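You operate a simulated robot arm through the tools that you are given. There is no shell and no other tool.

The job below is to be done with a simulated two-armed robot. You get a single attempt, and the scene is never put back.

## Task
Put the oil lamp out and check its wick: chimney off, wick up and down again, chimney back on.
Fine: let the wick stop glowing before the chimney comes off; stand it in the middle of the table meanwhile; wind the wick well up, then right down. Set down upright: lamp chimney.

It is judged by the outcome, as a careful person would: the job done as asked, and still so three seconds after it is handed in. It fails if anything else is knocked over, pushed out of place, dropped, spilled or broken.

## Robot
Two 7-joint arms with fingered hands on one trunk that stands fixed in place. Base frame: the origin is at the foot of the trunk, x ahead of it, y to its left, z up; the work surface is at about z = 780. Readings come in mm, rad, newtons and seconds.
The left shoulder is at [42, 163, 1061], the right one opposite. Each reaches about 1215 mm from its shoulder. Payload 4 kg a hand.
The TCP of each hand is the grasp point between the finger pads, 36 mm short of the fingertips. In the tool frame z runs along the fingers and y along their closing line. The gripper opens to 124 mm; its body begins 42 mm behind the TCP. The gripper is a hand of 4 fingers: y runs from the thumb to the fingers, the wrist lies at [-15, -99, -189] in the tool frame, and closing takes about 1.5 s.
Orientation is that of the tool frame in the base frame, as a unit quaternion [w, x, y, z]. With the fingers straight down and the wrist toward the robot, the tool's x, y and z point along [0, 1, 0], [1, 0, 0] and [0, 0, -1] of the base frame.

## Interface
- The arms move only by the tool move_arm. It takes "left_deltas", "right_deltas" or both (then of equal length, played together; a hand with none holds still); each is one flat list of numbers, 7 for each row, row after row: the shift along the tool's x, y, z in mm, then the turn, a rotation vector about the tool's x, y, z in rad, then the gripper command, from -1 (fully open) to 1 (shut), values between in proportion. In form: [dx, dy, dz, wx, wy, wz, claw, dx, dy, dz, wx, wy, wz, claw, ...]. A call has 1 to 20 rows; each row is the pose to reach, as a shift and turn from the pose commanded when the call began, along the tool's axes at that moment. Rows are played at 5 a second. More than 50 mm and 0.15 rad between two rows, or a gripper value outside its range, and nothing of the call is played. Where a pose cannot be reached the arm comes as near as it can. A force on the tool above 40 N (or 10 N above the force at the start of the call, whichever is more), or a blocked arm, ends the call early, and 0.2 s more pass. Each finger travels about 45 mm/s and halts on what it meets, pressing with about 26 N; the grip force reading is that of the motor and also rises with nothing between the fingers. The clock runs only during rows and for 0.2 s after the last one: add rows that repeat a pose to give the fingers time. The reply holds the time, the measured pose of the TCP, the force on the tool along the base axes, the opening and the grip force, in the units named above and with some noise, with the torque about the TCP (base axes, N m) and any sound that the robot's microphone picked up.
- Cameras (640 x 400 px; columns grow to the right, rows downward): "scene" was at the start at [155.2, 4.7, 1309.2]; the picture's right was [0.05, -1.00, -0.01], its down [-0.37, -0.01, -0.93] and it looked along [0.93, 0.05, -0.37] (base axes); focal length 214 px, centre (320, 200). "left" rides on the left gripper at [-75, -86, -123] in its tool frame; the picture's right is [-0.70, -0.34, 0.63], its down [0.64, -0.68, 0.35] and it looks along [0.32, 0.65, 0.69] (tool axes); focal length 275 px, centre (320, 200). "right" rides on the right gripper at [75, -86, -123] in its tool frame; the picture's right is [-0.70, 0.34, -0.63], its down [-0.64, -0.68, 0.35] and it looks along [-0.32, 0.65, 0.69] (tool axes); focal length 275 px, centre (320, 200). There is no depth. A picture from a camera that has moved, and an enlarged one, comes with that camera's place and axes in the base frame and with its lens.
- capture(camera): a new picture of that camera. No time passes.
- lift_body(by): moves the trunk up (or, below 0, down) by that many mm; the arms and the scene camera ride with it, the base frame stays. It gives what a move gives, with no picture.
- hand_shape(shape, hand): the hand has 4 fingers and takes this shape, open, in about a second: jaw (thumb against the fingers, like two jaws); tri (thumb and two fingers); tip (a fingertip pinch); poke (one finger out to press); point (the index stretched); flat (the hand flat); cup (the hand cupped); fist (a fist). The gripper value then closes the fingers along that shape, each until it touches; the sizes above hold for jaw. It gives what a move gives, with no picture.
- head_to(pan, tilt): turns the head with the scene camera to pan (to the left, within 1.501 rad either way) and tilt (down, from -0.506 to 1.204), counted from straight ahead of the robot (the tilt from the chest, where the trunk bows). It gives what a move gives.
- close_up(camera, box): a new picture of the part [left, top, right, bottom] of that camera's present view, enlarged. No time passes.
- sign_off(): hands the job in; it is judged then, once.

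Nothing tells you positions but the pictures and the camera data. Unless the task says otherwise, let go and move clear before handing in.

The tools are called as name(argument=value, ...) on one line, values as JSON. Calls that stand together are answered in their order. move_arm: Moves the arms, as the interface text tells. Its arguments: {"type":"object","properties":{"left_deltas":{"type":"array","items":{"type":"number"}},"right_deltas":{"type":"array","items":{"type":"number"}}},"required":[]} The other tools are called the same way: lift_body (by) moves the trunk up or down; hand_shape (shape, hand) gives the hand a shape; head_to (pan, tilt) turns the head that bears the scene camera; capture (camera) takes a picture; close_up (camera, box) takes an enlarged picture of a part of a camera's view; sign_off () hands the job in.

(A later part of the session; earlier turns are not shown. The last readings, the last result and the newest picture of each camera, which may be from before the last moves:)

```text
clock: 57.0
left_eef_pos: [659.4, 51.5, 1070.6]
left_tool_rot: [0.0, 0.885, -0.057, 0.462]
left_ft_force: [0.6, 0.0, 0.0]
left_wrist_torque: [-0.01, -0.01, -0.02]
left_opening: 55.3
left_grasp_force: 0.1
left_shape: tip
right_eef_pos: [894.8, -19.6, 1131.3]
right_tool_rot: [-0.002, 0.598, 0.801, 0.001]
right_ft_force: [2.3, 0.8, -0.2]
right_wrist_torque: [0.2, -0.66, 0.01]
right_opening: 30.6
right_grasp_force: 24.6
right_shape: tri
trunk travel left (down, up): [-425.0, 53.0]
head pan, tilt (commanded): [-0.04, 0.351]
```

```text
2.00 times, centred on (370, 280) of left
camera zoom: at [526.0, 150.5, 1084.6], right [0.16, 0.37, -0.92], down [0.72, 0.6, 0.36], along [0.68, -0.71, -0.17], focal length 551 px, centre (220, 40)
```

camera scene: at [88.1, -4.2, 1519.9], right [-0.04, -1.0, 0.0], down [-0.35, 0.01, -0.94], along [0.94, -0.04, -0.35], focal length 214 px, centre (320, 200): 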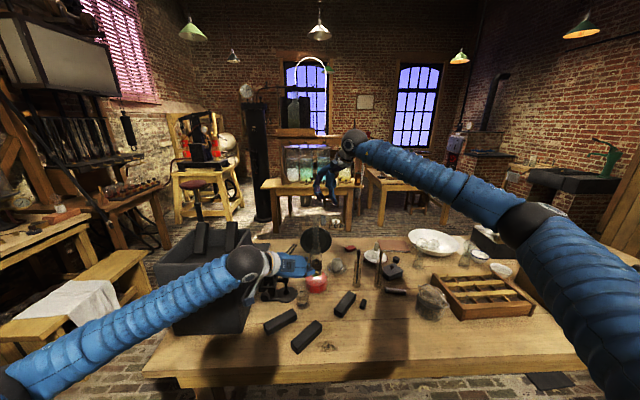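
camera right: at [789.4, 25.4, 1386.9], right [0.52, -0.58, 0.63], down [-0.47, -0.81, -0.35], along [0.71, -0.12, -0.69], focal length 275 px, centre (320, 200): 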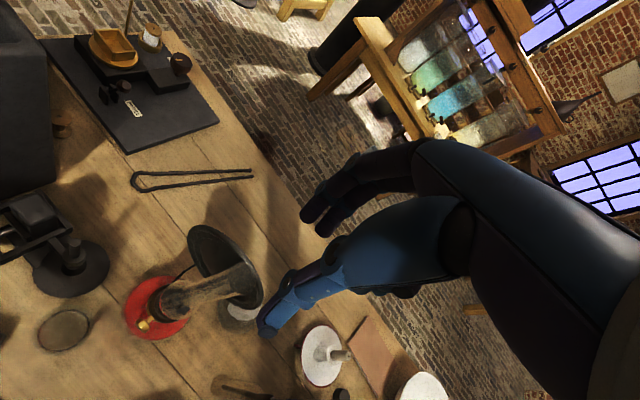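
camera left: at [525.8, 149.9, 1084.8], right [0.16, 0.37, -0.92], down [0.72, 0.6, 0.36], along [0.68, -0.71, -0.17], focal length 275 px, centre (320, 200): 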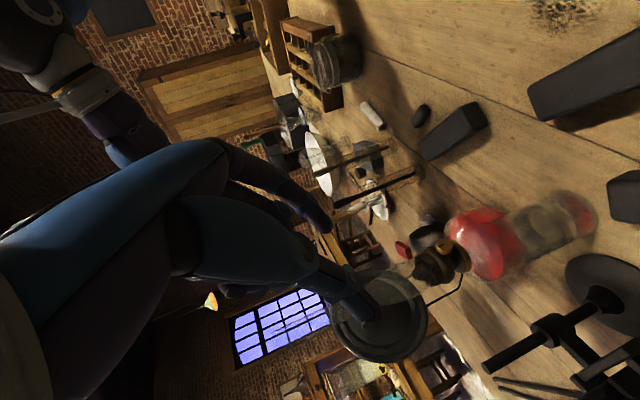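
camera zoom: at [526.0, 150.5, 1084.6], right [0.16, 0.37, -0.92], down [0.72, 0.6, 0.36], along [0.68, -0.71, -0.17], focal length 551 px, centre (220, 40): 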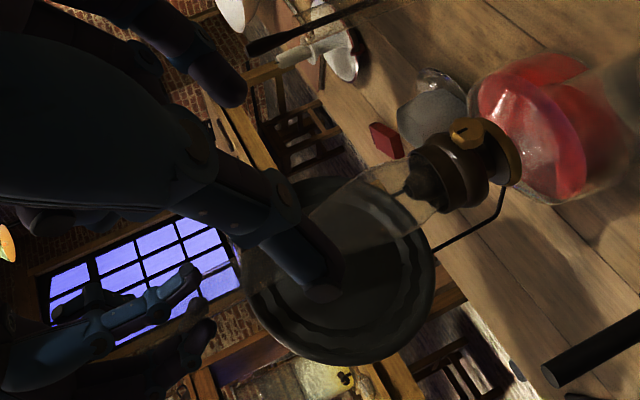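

The tube is held (30.6 mm opening, 25 N), with a slight sideways load of about 2 N. I'll ease 1.5 mm to relax that, then lift straight up in small steps.

move_arm(right_deltas=[0, 1.5, 0, 0, 0, 0, 0.7, 0, 1.5, -2, 0, 0, 0, 0.7, 0, 1.5, -8, 0, 0, 0, 0.7, 0, 1.5, -14, 0, 0, 0, 0.7, 0, 1.5, -20, 0, 0, 0, 0.7, 0, 1.5, -20, 0, 0, 0, 0.7])

close_up(camera="left", box=[260, 180, 480, 380])

close_up(camera="scene", box=[280, 200, 360, 310])

close_up(camera="right", box=[180, 170, 380, 350])

```text
clock: 58.4
left_eef_pos: [659.7, 50.1, 1071.1]
left_tool_rot: [0.001, 0.885, -0.056, 0.462]
left_ft_force: [0.0, 0.5, -0.5]
left_wrist_torque: [0.0, 0.02, 0.02]
left_opening: 55.3
left_grasp_force: 0.1
left_shape: tip
right_eef_pos: [896.5, -18.2, 1151.3]
right_tool_rot: [0.0, 0.598, 0.802, 0.001]
right_ft_force: [1.8, 0.2, -0.5]
right_wrist_torque: [0.1, -0.58, -0.01]
right_opening: 29.2
right_grasp_force: 25.4
right_shape: tri
trunk travel left (down, up): [-425.0, 53.0]
head pan, tilt (commanded): [-0.04, 0.351]
```

```text
2.00 times, centred on (370, 280) of left
camera zoom: at [526.0, 150.4, 1084.6], right [0.16, 0.37, -0.92], down [0.72, 0.6, 0.36], along [0.68, -0.71, -0.17], focal length 551 px, centre (220, 40)
```

zoom: 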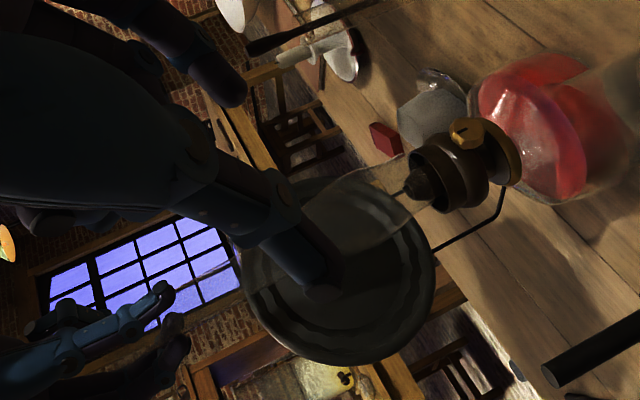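

```text
3.64 times, centred on (320, 255) of scene
camera zoom: at [88.1, -4.2, 1519.9], right [-0.04, -1.0, 0.0], down [-0.35, 0.01, -0.94], along [0.94, -0.04, -0.35], focal length 780 px, centre (320, 0)
```

zoom: 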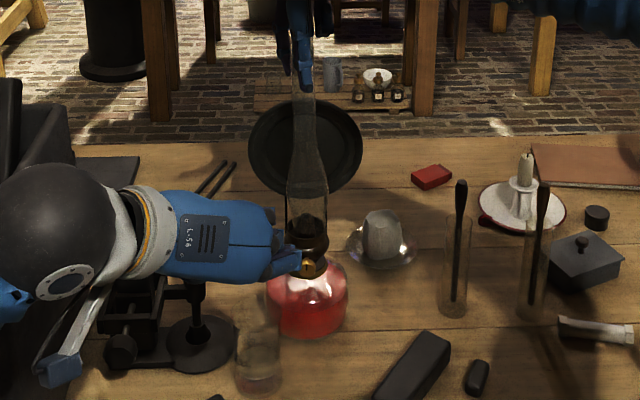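

```text
2.22 times, centred on (280, 260) of right
camera zoom: at [793.9, 28.3, 1274.7], right [0.52, -0.57, 0.63], down [-0.47, -0.81, -0.35], along [0.71, -0.12, -0.69], focal length 612 px, centre (409, 67)
```

zoom: 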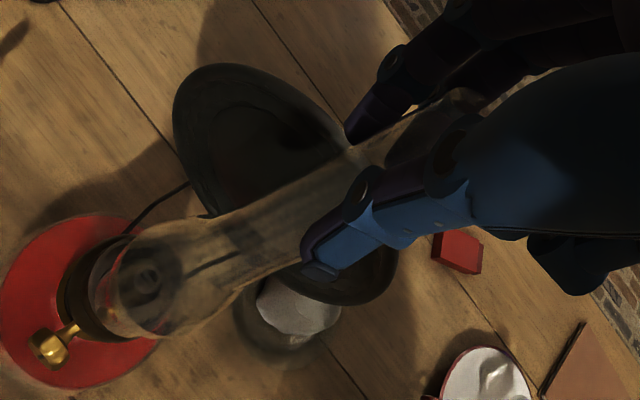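

The chimney is coming up cleanly and the lamp stays put. I'll lift it clear of the reflector.

move_arm(right_deltas=[0, 0, -12, 0, 0, 0, 0.7, 0, 0, -30, 0, 0, 0, 0.7, 0, 0, -55, 0, 0, 0, 0.7, 0, 0, -80, 0, 0, 0, 0.7, 0, 0, -105, 0, 0, 0, 0.7, 0, 0, -130, 0, 0, 0, 0.7, 0, 0, -155, 0, 0, 0, 0.7, 0, 0, -155, 0, 0, 0, 0.7])

capture(camera="scene")

capture(camera="right")

close_up(camera="scene", box=[270, 150, 370, 310])

```text
clock: 60.2
left_eef_pos: [660.2, 49.8, 1071.7]
left_tool_rot: [0.001, 0.885, -0.057, 0.462]
left_ft_force: [-0.6, 0.2, 0.3]
left_wrist_torque: [-0.01, -0.01, 0.0]
left_opening: 55.1
left_grasp_force: 0.0
left_shape: tip
right_eef_pos: [897.1, -18.7, 1304.6]
right_tool_rot: [-0.002, 0.598, 0.802, 0.002]
right_ft_force: [0.3, -0.6, -0.8]
right_wrist_torque: [-0.01, -0.03, 0.01]
right_opening: 25.5
right_grasp_force: 24.7
right_shape: tri
trunk travel left (down, up): [-425.0, 53.0]
head pan, tilt (commanded): [-0.04, 0.351]
```

```text
taken
camera scene: at [88.3, -4.5, 1519.8], right [-0.04, -1.0, 0.0], down [-0.35, 0.01, -0.94], along [0.94, -0.04, -0.35], focal length 214 px, centre (320, 200)
```

scene: 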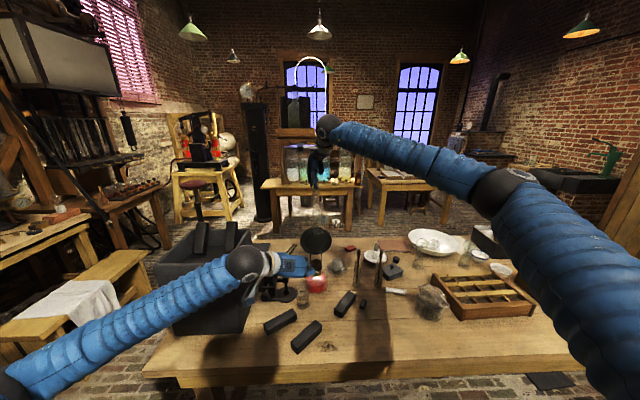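

```text
taken
camera right: at [794.1, 27.5, 1428.8], right [0.52, -0.57, 0.63], down [-0.47, -0.81, -0.35], along [0.71, -0.12, -0.69], focal length 275 px, centre (320, 200)
```

right: 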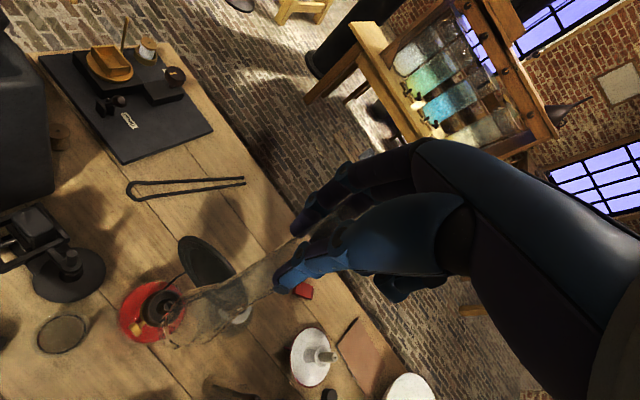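

```text
2.50 times, centred on (320, 230) of scene
camera zoom: at [88.3, -4.5, 1519.8], right [-0.04, -1.0, 0.0], down [-0.35, 0.01, -0.94], along [0.94, -0.04, -0.35], focal length 536 px, centre (320, 125)
```

zoom: 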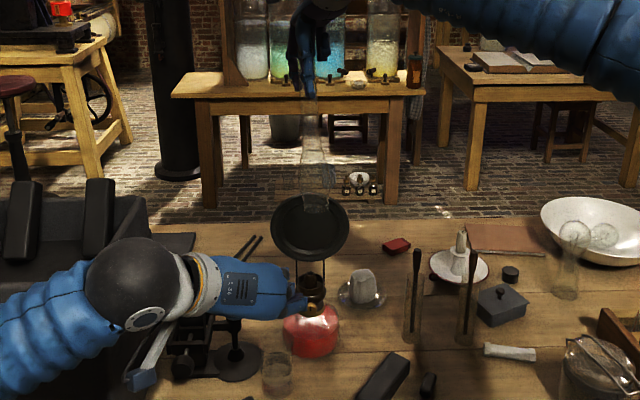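

The chimney is off and held. I'll check how it hangs in the grip, since any tilt matters for standing it upright.

close_up(camera="scene", box=[290, 165, 350, 240])

close_up(camera="right", box=[140, 200, 340, 360])

close_up(camera="left", box=[200, 200, 480, 400])

```text
5.33 times, centred on (320, 202) of scene
camera zoom: at [88.3, -4.5, 1519.8], right [-0.04, -1.0, 0.0], down [-0.35, 0.01, -0.94], along [0.94, -0.04, -0.35], focal length 1144 px, centre (320, 187)
```

zoom: 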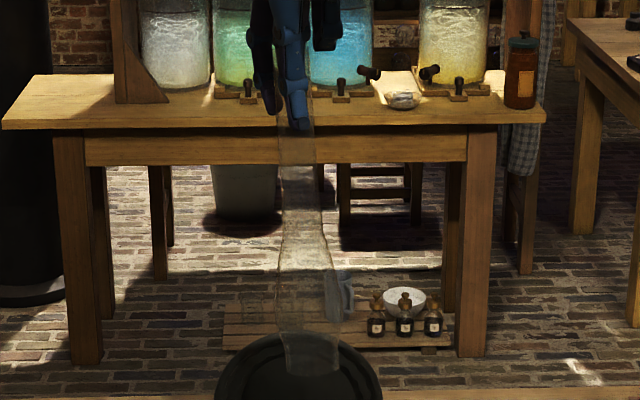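

```text
2.50 times, centred on (240, 280) of right
camera zoom: at [794.1, 27.5, 1428.8], right [0.52, -0.57, 0.63], down [-0.47, -0.81, -0.35], along [0.71, -0.12, -0.69], focal length 688 px, centre (520, 0)
```

zoom: 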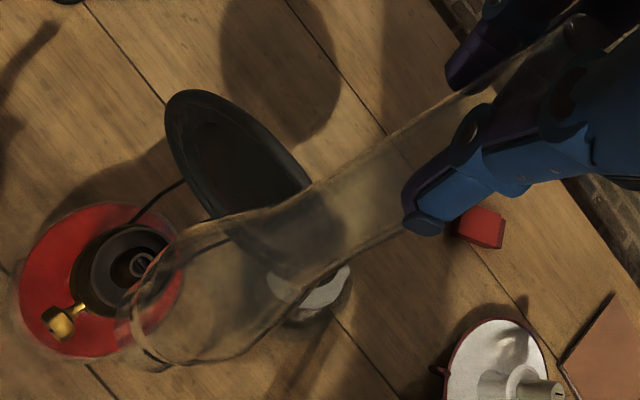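

```text
2.00 times, centred on (340, 300) of left
camera zoom: at [526.1, 150.2, 1084.5], right [0.16, 0.37, -0.92], down [0.72, 0.6, 0.36], along [0.68, -0.71, -0.17], focal length 551 px, centre (280, 0)
```

zoom: 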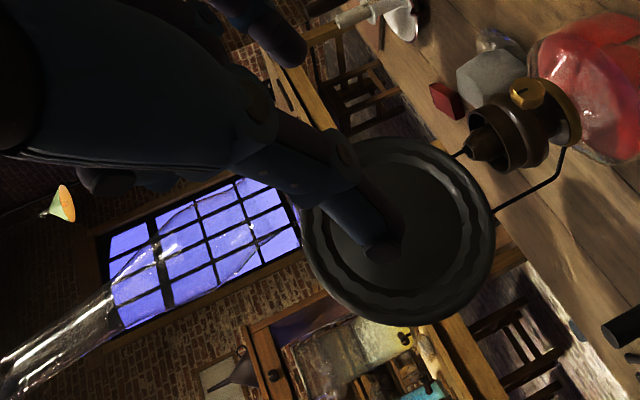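

The lamp is undisturbed, but the chimney has settled in the grip with its base leaning toward the robot. I'll measure the tilt closely so I can compensate for it.

close_up(camera="scene", box=[305, 195, 335, 240])

close_up(camera="right", box=[150, 260, 250, 350])

close_up(camera="scene", box=[300, 165, 335, 205])

close_up(camera="right", box=[200, 180, 360, 310])

```text
8.89 times, centred on (320, 218) of scene
camera zoom: at [88.3, -4.5, 1519.8], right [-0.04, -1.0, 0.0], down [-0.35, 0.01, -0.94], along [0.94, -0.04, -0.35], focal length 1906 px, centre (320, 44)
```

zoom: 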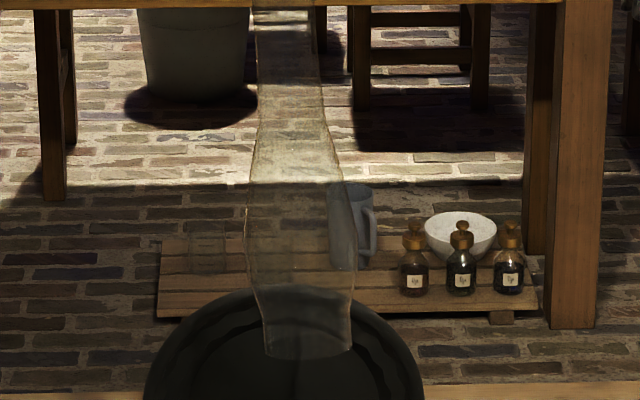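

```text
4.44 times, centred on (200, 305) of right
camera zoom: at [794.1, 27.5, 1428.8], right [0.52, -0.57, 0.63], down [-0.47, -0.81, -0.35], along [0.71, -0.12, -0.69], focal length 1224 px, centre (853, -267)
```

zoom: 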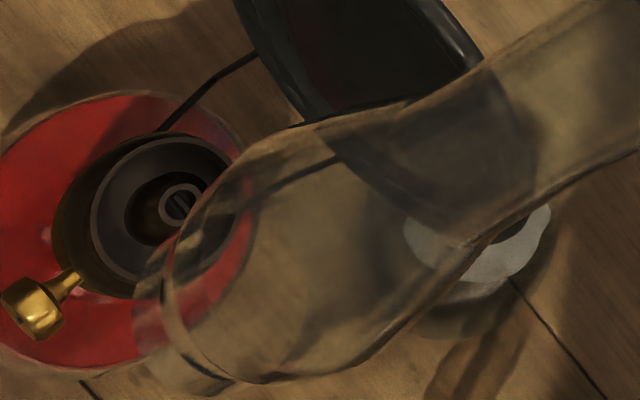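

```text
10.00 times, centred on (318, 185) of scene
camera zoom: at [88.3, -4.5, 1519.8], right [-0.04, -1.0, 0.0], down [-0.35, 0.01, -0.94], along [0.94, -0.04, -0.35], focal length 2145 px, centre (345, 350)
```

zoom: 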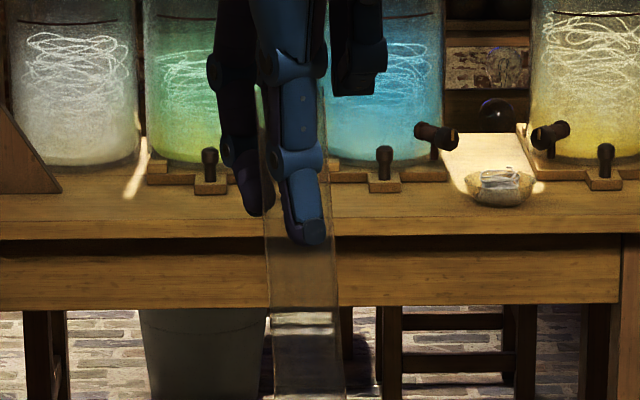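

```text
3.08 times, centred on (280, 245) of right
camera zoom: at [794.1, 27.5, 1428.8], right [0.52, -0.57, 0.63], down [-0.47, -0.81, -0.35], along [0.71, -0.12, -0.69], focal length 847 px, centre (443, 62)
```

zoom: 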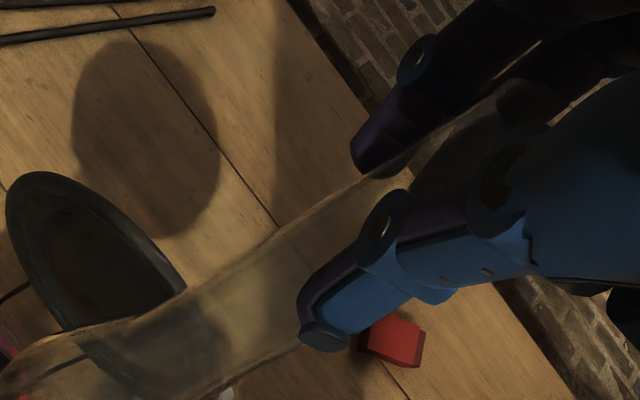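

The base leans about 0.2 rad toward the robot relative to the hand. I'll carry it to the right, well above everything, and tilt the hand by that amount to bring the chimney upright.

move_arm(right_deltas=[-24.4, -8, 0, 0, 0, 0, 0.7, -48.7, -16, 0, 0, 0, 0, 0.7, -73.1, -24, 0, 0, 0, 0, 0.7, -97.5, -32, 0, 0, 0, 0, 0.7, -121.8, -40.1, 0, 0, 0, 0, 0.7, -146.2, -48.1, 0, 0, 0, 0, 0.7, -170.6, -56.1, 0, -0.05, 0, 0, 0.7, -194.9, -64.1, 0, -0.12, 0, 0, 0.7, -219.3, -72.1, 0, -0.2, -0.013, 0, 0.7, -219.3, -72.1, 0, -0.2, -0.013, 0, 0.7])

head_to(pan=-0.3, tilt=0.35)

capture(camera="scene")

capture(camera="right")

```text
clock: 62.4
left_eef_pos: [660.2, 50.9, 1071.5]
left_tool_rot: [0.002, 0.885, -0.056, 0.462]
left_ft_force: [0.4, -0.2, 0.3]
left_wrist_torque: [-0.04, -0.02, -0.02]
left_opening: 55.3
left_grasp_force: 0.0
left_shape: tip
right_eef_pos: [892.4, -246.2, 1304.4]
right_tool_rot: [0.063, 0.596, 0.797, 0.076]
right_ft_force: [0.2, 0.3, -1.0]
right_wrist_torque: [0.0, 0.01, 0.03]
right_opening: 25.3
right_grasp_force: 25.5
right_shape: tri
trunk travel left (down, up): [-425.0, 53.0]
head pan, tilt (commanded): [-0.04, 0.351]
```

```text
clock: 63.1
left_eef_pos: [658.2, 50.7, 1072.2]
left_tool_rot: [0.001, 0.885, -0.057, 0.462]
left_ft_force: [0.1, 0.8, -0.6]
left_wrist_torque: [-0.01, 0.0, 0.0]
left_opening: 55.2
left_grasp_force: 0.0
left_shape: tip
right_eef_pos: [891.2, -248.5, 1304.8]
right_tool_rot: [0.064, 0.595, 0.797, 0.078]
right_ft_force: [-0.4, -1.0, -0.6]
right_wrist_torque: [0.0, 0.01, 0.0]
right_opening: 25.5
right_grasp_force: 25.3
right_shape: tri
trunk travel left (down, up): [-425.0, 53.0]
head pan, tilt (commanded): [-0.3, 0.351]
```

```text
taken
camera scene: at [83.6, -28.3, 1520.0], right [-0.3, -0.96, 0.0], down [-0.34, 0.1, -0.94], along [0.89, -0.28, -0.35], focal length 214 px, centre (320, 200)
```

scene: 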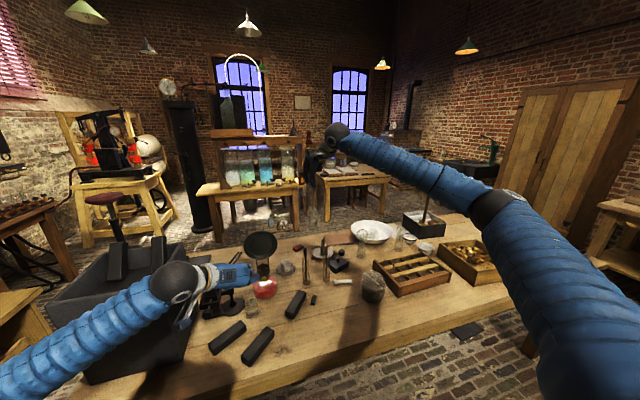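

```text
taken
camera right: at [766.1, -206.7, 1408.1], right [0.39, -0.6, 0.69], down [-0.39, -0.79, -0.47], along [0.83, -0.09, -0.55], focal length 275 px, centre (320, 200)
```

right: 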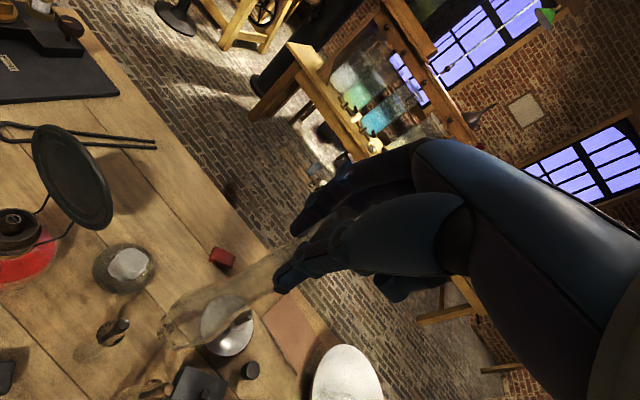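

Now I'll check the chimney's attitude from the head camera after the correction.

close_up(camera="scene", box=[295, 150, 355, 230])

close_up(camera="right", box=[130, 210, 330, 370])

close_up(camera="scene", box=[300, 210, 440, 320])

```text
5.00 times, centred on (325, 190) of scene
camera zoom: at [83.6, -28.3, 1520.0], right [-0.3, -0.96, 0.0], down [-0.34, 0.1, -0.94], along [0.89, -0.28, -0.35], focal length 1072 px, centre (295, 250)
```

zoom: 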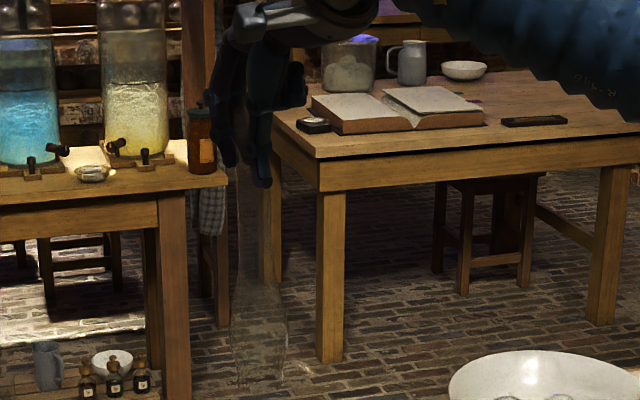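

```text
2.50 times, centred on (230, 290) of right
camera zoom: at [766.1, -206.7, 1408.1], right [0.39, -0.6, 0.69], down [-0.39, -0.79, -0.47], along [0.83, -0.09, -0.55], focal length 688 px, centre (545, -25)
```

zoom: 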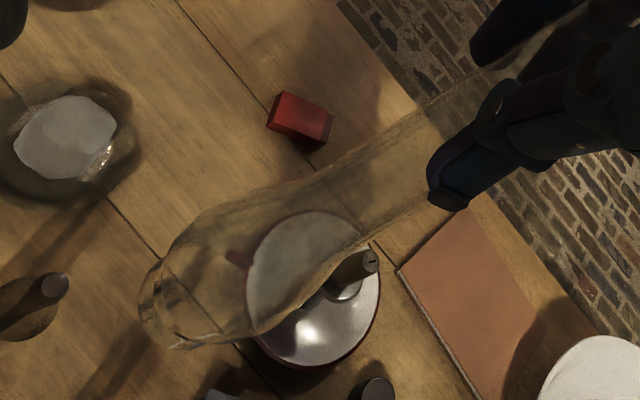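

```text
3.64 times, centred on (370, 265) of scene
camera zoom: at [83.6, -28.3, 1520.0], right [-0.3, -0.96, 0.0], down [-0.34, 0.1, -0.94], along [0.89, -0.28, -0.35], focal length 780 px, centre (138, -36)
```

zoom: 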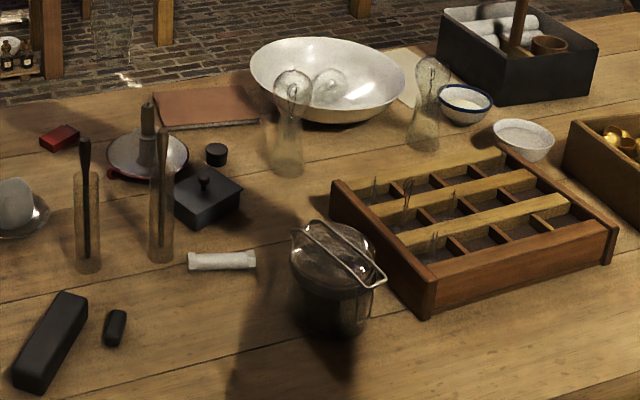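

I'll zoom tighter on the chimney to gauge the sideways lean properly.

close_up(camera="scene", box=[304, 180, 334, 206])

close_up(camera="scene", box=[304, 202, 334, 228])

close_up(camera="right", box=[150, 270, 230, 350])

```text
15.38 times, centred on (319, 193) of scene
camera zoom: at [83.6, -28.3, 1520.0], right [-0.3, -0.96, 0.0], down [-0.34, 0.1, -0.94], along [0.89, -0.28, -0.35], focal length 3300 px, centre (335, 308)
```

zoom: 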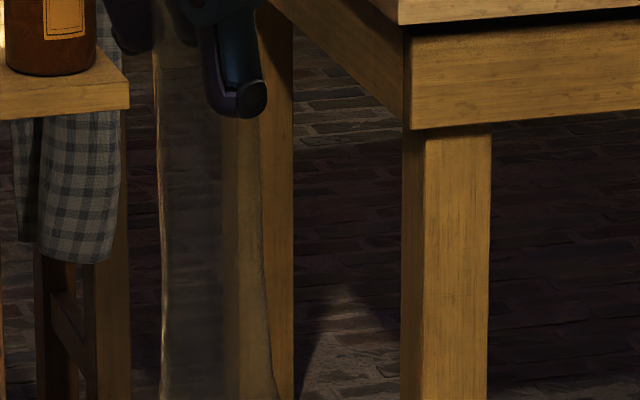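

```text
15.38 times, centred on (319, 215) of scene
camera zoom: at [83.6, -28.3, 1520.0], right [-0.3, -0.96, 0.0], down [-0.34, 0.1, -0.94], along [0.89, -0.28, -0.35], focal length 3300 px, centre (335, -31)
```

zoom: 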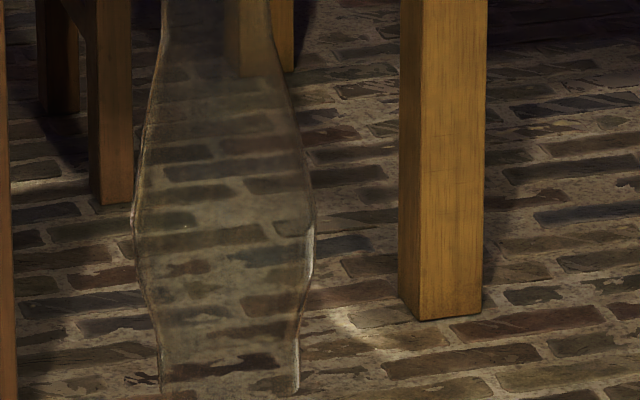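

```text
5.00 times, centred on (190, 310) of right
camera zoom: at [766.1, -206.7, 1408.1], right [0.39, -0.6, 0.69], down [-0.39, -0.79, -0.47], along [0.83, -0.09, -0.55], focal length 1376 px, centre (970, -350)
```

zoom: 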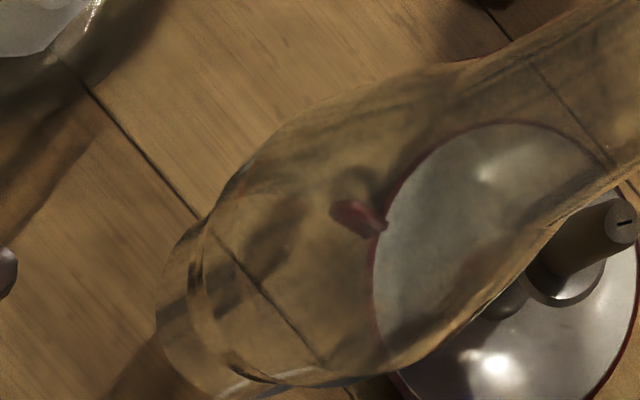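

The remaining lean is small: about 0.04 rad toward the robot and 0.02 rad to the right. I'll correct that while carrying the chimney over the clear patch near the middle of the table, still high up.

move_arm(right_deltas=[-31.6, -8.1, -1.4, -0.006, 0.001, 0, 0.7, -63.3, -16.2, -2.7, -0.012, 0.002, 0, 0.7, -94.9, -24.3, -4.1, -0.018, 0.003, 0, 0.7, -126.6, -32.4, -5.5, -0.024, 0.004, 0, 0.7, -158.2, -40.6, -6.8, -0.03, 0.005, 0, 0.7, -189.8, -48.7, -8.2, -0.037, 0.006, 0, 0.7, -221.5, -56.8, -9.5, -0.043, 0.007, 0.001, 0.7, -253.1, -64.9, -10.9, -0.049, 0.007, 0.002, 0.7, -253.1, -64.9, -10.9, -0.049, 0.007, 0.002, 0.7])

head_to(pan=-0.55, tilt=0.4)

capture(camera="scene")

capture(camera="right")

close_up(camera="scene", box=[260, 140, 360, 240])

```text
clock: 65.1
left_eef_pos: [659.6, 50.3, 1072.5]
left_tool_rot: [0.002, 0.885, -0.056, 0.461]
left_ft_force: [0.0, -0.1, -0.2]
left_wrist_torque: [-0.02, 0.02, 0.02]
left_opening: 55.3
left_grasp_force: 0.1
left_shape: tip
right_eef_pos: [898.6, -456.3, 1304.1]
right_tool_rot: [0.073, 0.594, 0.795, 0.097]
right_ft_force: [0.1, 0.2, -0.6]
right_wrist_torque: [0.03, -0.01, -0.01]
right_opening: 25.1
right_grasp_force: 25.1
right_shape: tri
right hand out of reach, approached as far as the arm can: row 7, 8, 9
trunk travel left (down, up): [-425.0, 53.0]
head pan, tilt (commanded): [-0.3, 0.351]
```

```text
clock: 65.9
left_eef_pos: [659.8, 50.0, 1072.1]
left_tool_rot: [0.0, 0.885, -0.056, 0.462]
left_ft_force: [1.3, 0.7, -1.1]
left_wrist_torque: [0.0, 0.02, -0.02]
left_opening: 55.0
left_grasp_force: 0.0
left_shape: tip
right_eef_pos: [898.7, -454.0, 1304.1]
right_tool_rot: [0.072, 0.594, 0.795, 0.095]
right_ft_force: [0.3, 0.9, -0.5]
right_wrist_torque: [-0.01, 0.03, 0.01]
right_opening: 25.5
right_grasp_force: 24.8
right_shape: tri
trunk travel left (down, up): [-425.0, 53.0]
head pan, tilt (commanded): [-0.55, 0.4]
```

```text
taken
camera scene: at [74.0, -49.0, 1515.5], right [-0.52, -0.85, 0.0], down [-0.34, 0.2, -0.92], along [0.78, -0.48, -0.4], focal length 214 px, centre (320, 200)
```

scene: 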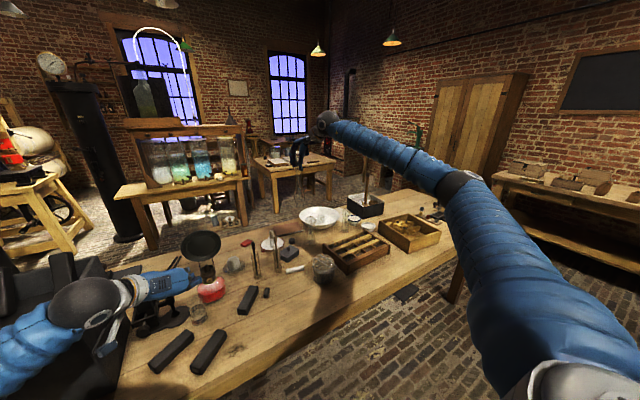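

```text
taken
camera right: at [769.3, -415.2, 1403.5], right [0.37, -0.62, 0.7], down [-0.37, -0.78, -0.5], along [0.85, -0.08, -0.52], focal length 275 px, centre (320, 200)
```

right: 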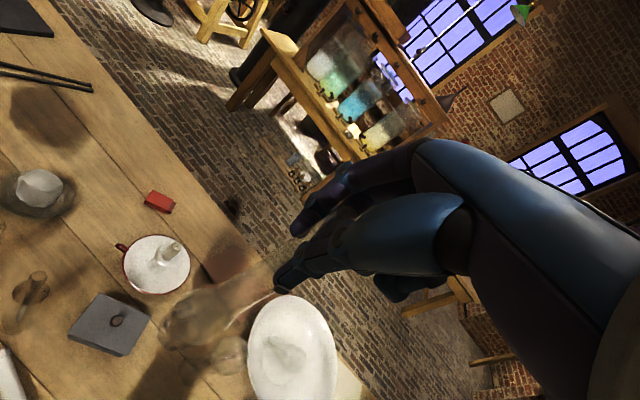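

```text
4.00 times, centred on (310, 190) of scene
camera zoom: at [74.0, -49.0, 1515.5], right [-0.52, -0.85, 0.0], down [-0.34, 0.2, -0.92], along [0.78, -0.48, -0.4], focal length 858 px, centre (360, 240)
```

zoom: 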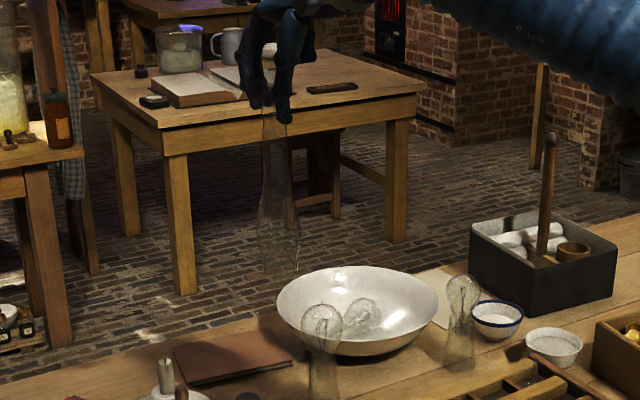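

The arm hit a yaw limit at this spot, but the chimney is hanging upright. I'll turn the hand back about the vertical by 0.4 rad and then move the last 50 mm over the clear patch.

move_arm(right_deltas=[0, 0, 0, 0, -0.0316, 0.1293, 0.7, 0, 0, 0, 0, -0.0632, 0.2587, 0.7, 0, 0, 0, 0, -0.0948, 0.388, 0.7, -16, -5.8, -1.4, 0, -0.0948, 0.388, 0.7, -32, -11.6, -2.8, 0, -0.0948, 0.388, 0.7, -47.8, -17.5, -4.2, 0, -0.0948, 0.388, 0.7, -47.8, -17.5, -4.2, 0, -0.0948, 0.388, 0.7])

close_up(camera="scene", box=[260, 140, 380, 280])

close_up(camera="scene", box=[285, 150, 335, 210])

capture(camera="right")

```text
clock: 67.5
left_eef_pos: [659.1, 50.7, 1072.2]
left_tool_rot: [0.001, 0.885, -0.056, 0.461]
left_ft_force: [0.7, -0.4, 0.3]
left_wrist_torque: [0.0, 0.0, 0.01]
left_opening: 55.4
left_grasp_force: 0.1
left_shape: tip
right_eef_pos: [896.0, -507.5, 1302.8]
right_tool_rot: [0.092, 0.74, 0.661, 0.084]
right_ft_force: [1.1, 0.6, -0.9]
right_wrist_torque: [0.01, 0.04, -0.01]
right_opening: 25.4
right_grasp_force: 24.4
right_shape: tri
trunk travel left (down, up): [-425.0, 53.0]
head pan, tilt (commanded): [-0.55, 0.4]
```

```text
2.86 times, centred on (320, 210) of scene
camera zoom: at [73.8, -48.7, 1515.5], right [-0.52, -0.85, 0.0], down [-0.34, 0.2, -0.92], along [0.78, -0.48, -0.4], focal length 613 px, centre (320, 171)
```

zoom: 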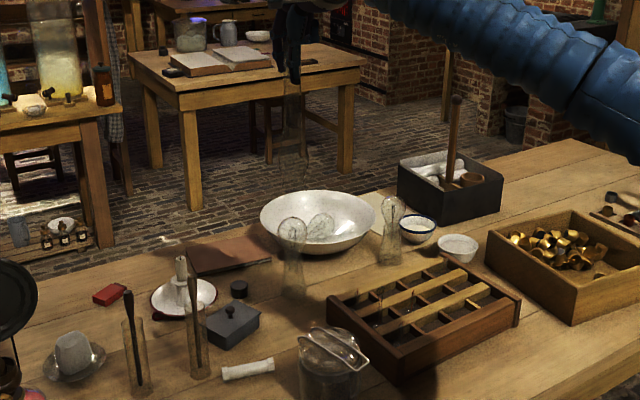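

```text
6.67 times, centred on (310, 180) of scene
camera zoom: at [73.8, -48.7, 1515.5], right [-0.52, -0.85, 0.0], down [-0.34, 0.2, -0.92], along [0.78, -0.48, -0.4], focal length 1430 px, centre (387, 333)
```

zoom: 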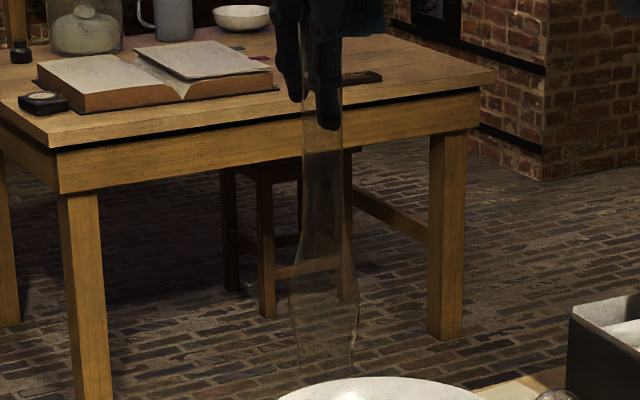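

```text
taken
camera right: at [790.7, -421.1, 1402.9], right [0.09, -0.71, 0.7], down [-0.64, -0.57, -0.51], along [0.76, -0.4, -0.51], focal length 275 px, centre (320, 200)
```

right: 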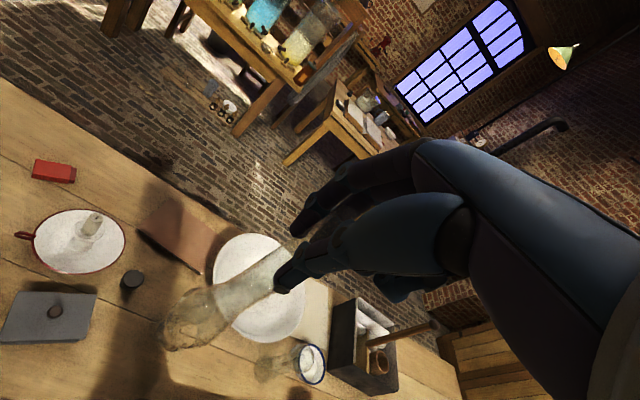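

The chimney is upright and over clear table. The best-cleared spot is around [872, -500], so I'll descend there to about 25 mm above the table.

move_arm(right_deltas=[0.5, -11.7, 33.4, 0, 0, 0, 0.7, 1, -23.4, 66.8, 0, 0, 0, 0.7, 1.5, -35.1, 100.2, 0, 0, 0, 0.7, 2, -46.8, 133.6, 0, 0, 0, 0.7, 2.4, -58.5, 167, 0, 0, 0, 0.7, 2.9, -70.2, 200.4, 0, 0, 0, 0.7, 3.4, -81.9, 233.8, 0, 0, 0, 0.7, 3.9, -93.6, 267.2, 0, 0, 0, 0.7, 3.9, -93.6, 267.2, 0, 0, 0, 0.7])

capture(camera="scene")

close_up(camera="scene", box=[260, 180, 380, 300])

capture(camera="right")

```text
clock: 69.5
left_eef_pos: [658.7, 51.2, 1071.0]
left_tool_rot: [0.001, 0.885, -0.056, 0.462]
left_ft_force: [0.1, -1.1, -0.5]
left_wrist_torque: [0.0, 0.01, 0.0]
left_opening: 55.2
left_grasp_force: 0.0
left_shape: tip
right_eef_pos: [870.4, -499.9, 1021.4]
right_tool_rot: [0.092, 0.74, 0.661, 0.083]
right_ft_force: [0.7, -0.3, -0.8]
right_wrist_torque: [0.01, 0.01, -0.03]
right_opening: 24.9
right_grasp_force: 25.2
right_shape: tri
trunk travel left (down, up): [-425.0, 53.0]
head pan, tilt (commanded): [-0.55, 0.4]
```

```text
taken
camera scene: at [73.4, -48.7, 1515.6], right [-0.52, -0.85, 0.0], down [-0.34, 0.2, -0.92], along [0.78, -0.48, -0.4], focal length 214 px, centre (320, 200)
```

scene: 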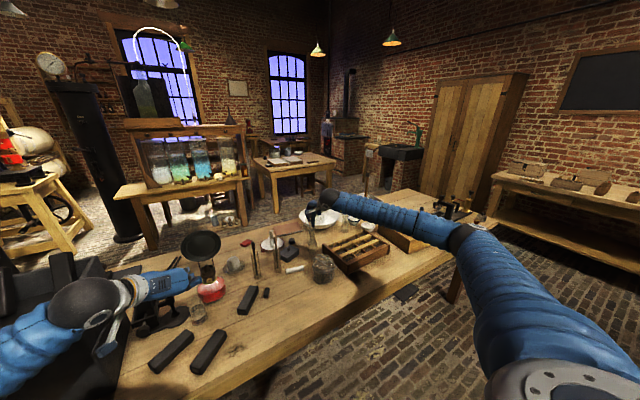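

```text
3.33 times, centred on (320, 240) of scene
camera zoom: at [73.4, -48.7, 1515.6], right [-0.52, -0.85, 0.0], down [-0.34, 0.2, -0.92], along [0.78, -0.48, -0.4], focal length 715 px, centre (320, 67)
```

zoom: 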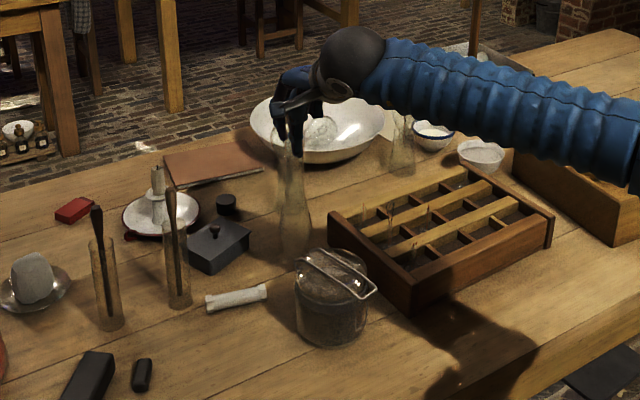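

```text
taken
camera right: at [765.5, -414.1, 1121.5], right [0.09, -0.71, 0.7], down [-0.64, -0.57, -0.51], along [0.76, -0.4, -0.51], focal length 275 px, centre (320, 200)
```

right: 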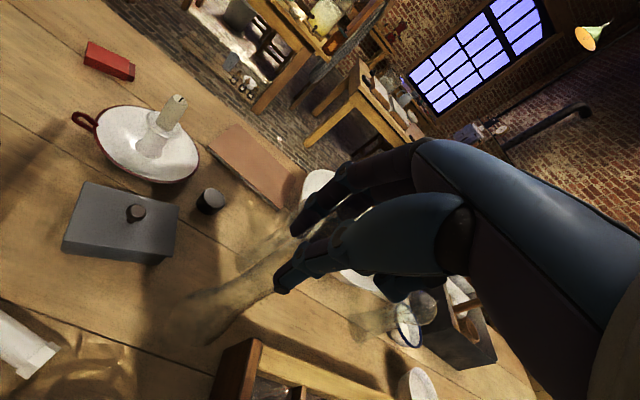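

I'll look closely at the chimney's base and its surroundings before setting it down.

close_up(camera="scene", box=[290, 200, 350, 270])

close_up(camera="right", box=[140, 200, 340, 380])

```text
5.71 times, centred on (320, 235) of scene
camera zoom: at [73.4, -48.7, 1515.6], right [-0.52, -0.85, 0.0], down [-0.34, 0.2, -0.92], along [0.78, -0.48, -0.4], focal length 1226 px, centre (320, 0)
```

zoom: 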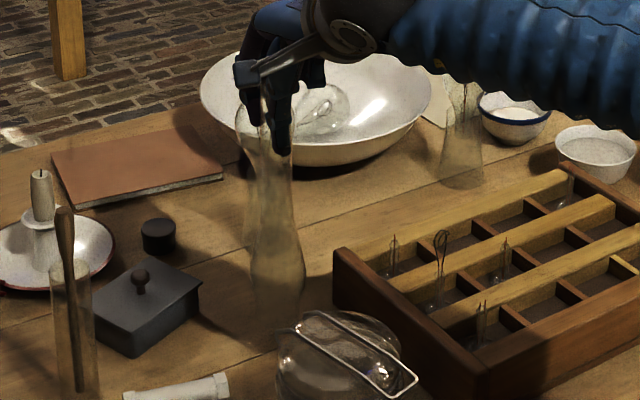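

```text
2.22 times, centred on (240, 290) of right
camera zoom: at [765.5, -414.1, 1121.5], right [0.09, -0.71, 0.7], down [-0.64, -0.57, -0.51], along [0.76, -0.4, -0.51], focal length 612 px, centre (498, 0)
```

zoom: 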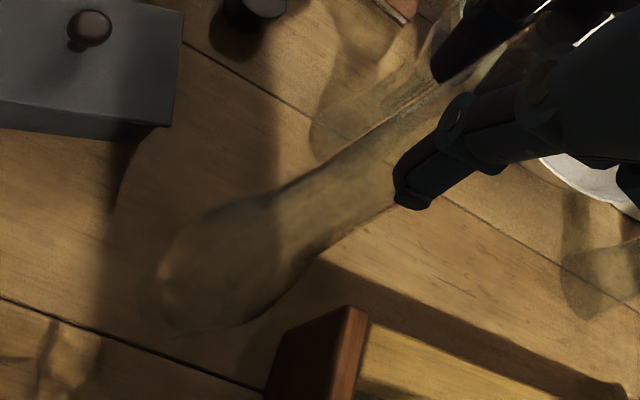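

There's clear space all round the base: pot about 90 mm away, tray corner about 75 mm. I'll lower the last stretch gradually, watching the force.

move_arm(right_deltas=[0, -1.5, 5.8, 0, 0, 0, 0.7, 0, -3, 11.6, 0, 0, 0, 0.7, 0, -4.2, 16.5, 0, 0, 0, 0.7, 0, -4.9, 19.4, 0, 0, 0, 0.7, 0, -4.9, 19.4, 0, 0, 0, 0.7])

close_up(camera="scene", box=[290, 200, 350, 270])

close_up(camera="right", box=[140, 200, 340, 380])

```text
clock: 70.7
left_eef_pos: [658.1, 51.4, 1073.0]
left_tool_rot: [0.001, 0.884, -0.057, 0.463]
left_ft_force: [1.0, 0.3, 0.3]
left_wrist_torque: [-0.04, 0.01, -0.03]
left_opening: 55.1
left_grasp_force: 0.0
left_shape: tip
right_eef_pos: [869.5, -500.5, 1005.3]
right_tool_rot: [0.092, 0.74, 0.66, 0.086]
right_ft_force: [-1.2, -0.9, 17.7]
right_wrist_torque: [-0.02, -0.2, 0.0]
right_opening: 24.2
right_grasp_force: 24.8
right_shape: tri
trunk travel left (down, up): [-425.0, 53.0]
head pan, tilt (commanded): [-0.55, 0.4]
```

```text
5.71 times, centred on (320, 235) of scene
camera zoom: at [71.8, -48.2, 1515.8], right [-0.52, -0.85, 0.0], down [-0.34, 0.2, -0.92], along [0.78, -0.48, -0.39], focal length 1226 px, centre (320, 0)
```

zoom: 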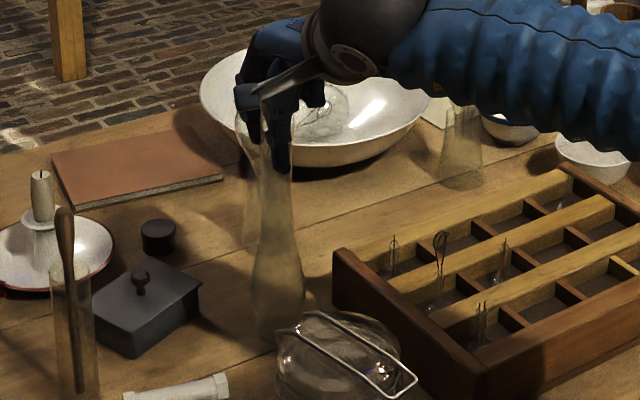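

```text
2.22 times, centred on (240, 290) of right
camera zoom: at [764.7, -414.0, 1104.2], right [0.09, -0.71, 0.7], down [-0.64, -0.57, -0.51], along [0.76, -0.4, -0.51], focal length 612 px, centre (498, 0)
```

zoom: 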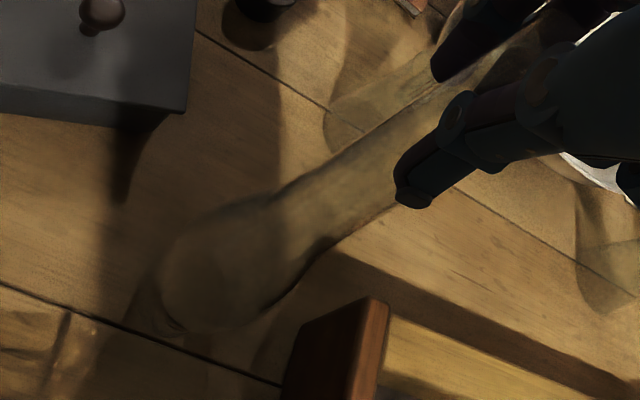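

The base touched down and the hand is pressing with about 18 N. I'll ease up a few millimetres before releasing.

move_arm(right_deltas=[0, 0.5, -1.9, 0, 0, 0, 0.7, 0, 0.9, -3.5, 0, 0, 0, 0.7, 0, 0.9, -3.5, 0, 0, 0, 0.7])

close_up(camera="scene", box=[295, 210, 345, 270])

```text
clock: 71.5
left_eef_pos: [658.6, 50.2, 1072.7]
left_tool_rot: [0.001, 0.885, -0.057, 0.463]
left_ft_force: [-0.6, -0.2, 0.4]
left_wrist_torque: [0.01, -0.01, 0.0]
left_opening: 55.2
left_grasp_force: 0.1
left_shape: tip
right_eef_pos: [869.9, -500.1, 1006.8]
right_tool_rot: [0.093, 0.741, 0.66, 0.083]
right_ft_force: [0.1, -1.0, 6.6]
right_wrist_torque: [-0.01, -0.13, 0.02]
right_opening: 24.6
right_grasp_force: 25.1
right_shape: tri
trunk travel left (down, up): [-425.0, 53.0]
head pan, tilt (commanded): [-0.55, 0.4]
```

```text
6.67 times, centred on (320, 240) of scene
camera zoom: at [73.0, -48.7, 1515.5], right [-0.52, -0.85, 0.0], down [-0.34, 0.2, -0.92], along [0.78, -0.48, -0.39], focal length 1430 px, centre (320, -67)
```

zoom: 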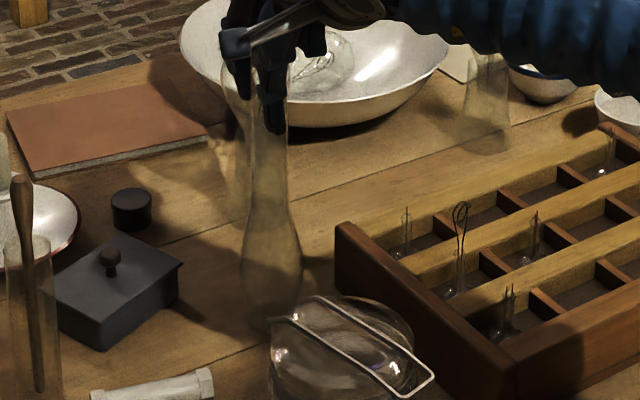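

move_arm(right_deltas=[0, 0.4, -1.5, 0, 0, 0, 0.7, 0, 0.4, -1.5, 0, 0, 0, 0.65, 0, 0.4, -1.5, 0, 0, 0, 0.58, 0, 0.4, -1.5, 0, 0, 0, 0.5, 0, 0.4, -1.5, 0, 0, 0, 0.35, 0, 0.4, -1.5, 0, 0, 0, 0.15, 0, 0.4, -1.5, 0, 0, 0, 0, 0, 0.4, -1.5, 0, 0, 0, 0])

close_up(camera="scene", box=[295, 200, 345, 260])

close_up(camera="right", box=[140, 200, 340, 380])

```text
clock: 73.3
left_eef_pos: [659.7, 50.4, 1070.3]
left_tool_rot: [0.001, 0.885, -0.055, 0.462]
left_ft_force: [0.7, 0.2, 0.4]
left_wrist_torque: [0.01, 0.02, 0.0]
left_opening: 55.1
left_grasp_force: 0.1
left_shape: tip
right_eef_pos: [870.7, -501.0, 1007.4]
right_tool_rot: [0.092, 0.74, 0.661, 0.084]
right_ft_force: [-0.6, -0.2, -0.2]
right_wrist_torque: [-0.03, -0.01, -0.02]
right_opening: 61.5
right_grasp_force: 0.0
right_shape: tri
trunk travel left (down, up): [-425.0, 53.0]
head pan, tilt (commanded): [-0.55, 0.4]
```

```text
6.67 times, centred on (320, 230) of scene
camera zoom: at [73.6, -49.1, 1515.5], right [-0.52, -0.85, 0.0], down [-0.34, 0.2, -0.92], along [0.78, -0.48, -0.4], focal length 1430 px, centre (320, 0)
```

zoom: 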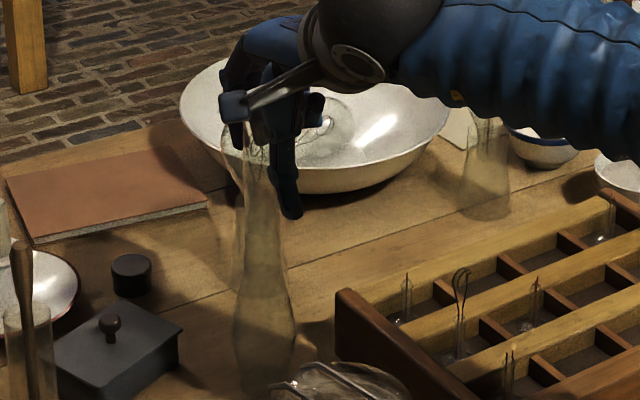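

```text
2.22 times, centred on (240, 290) of right
camera zoom: at [766.1, -414.4, 1107.1], right [0.09, -0.71, 0.7], down [-0.64, -0.57, -0.51], along [0.76, -0.4, -0.51], focal length 612 px, centre (498, 0)
```

zoom: 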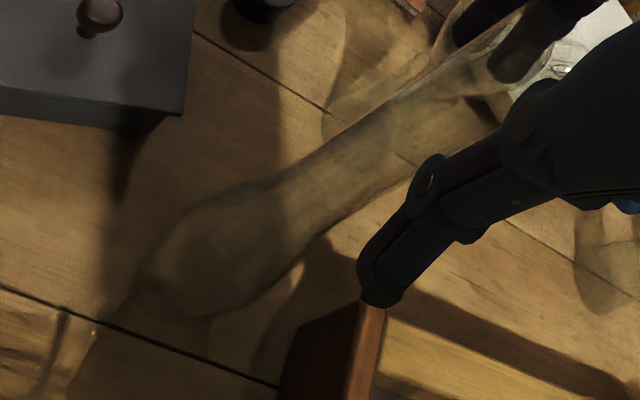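

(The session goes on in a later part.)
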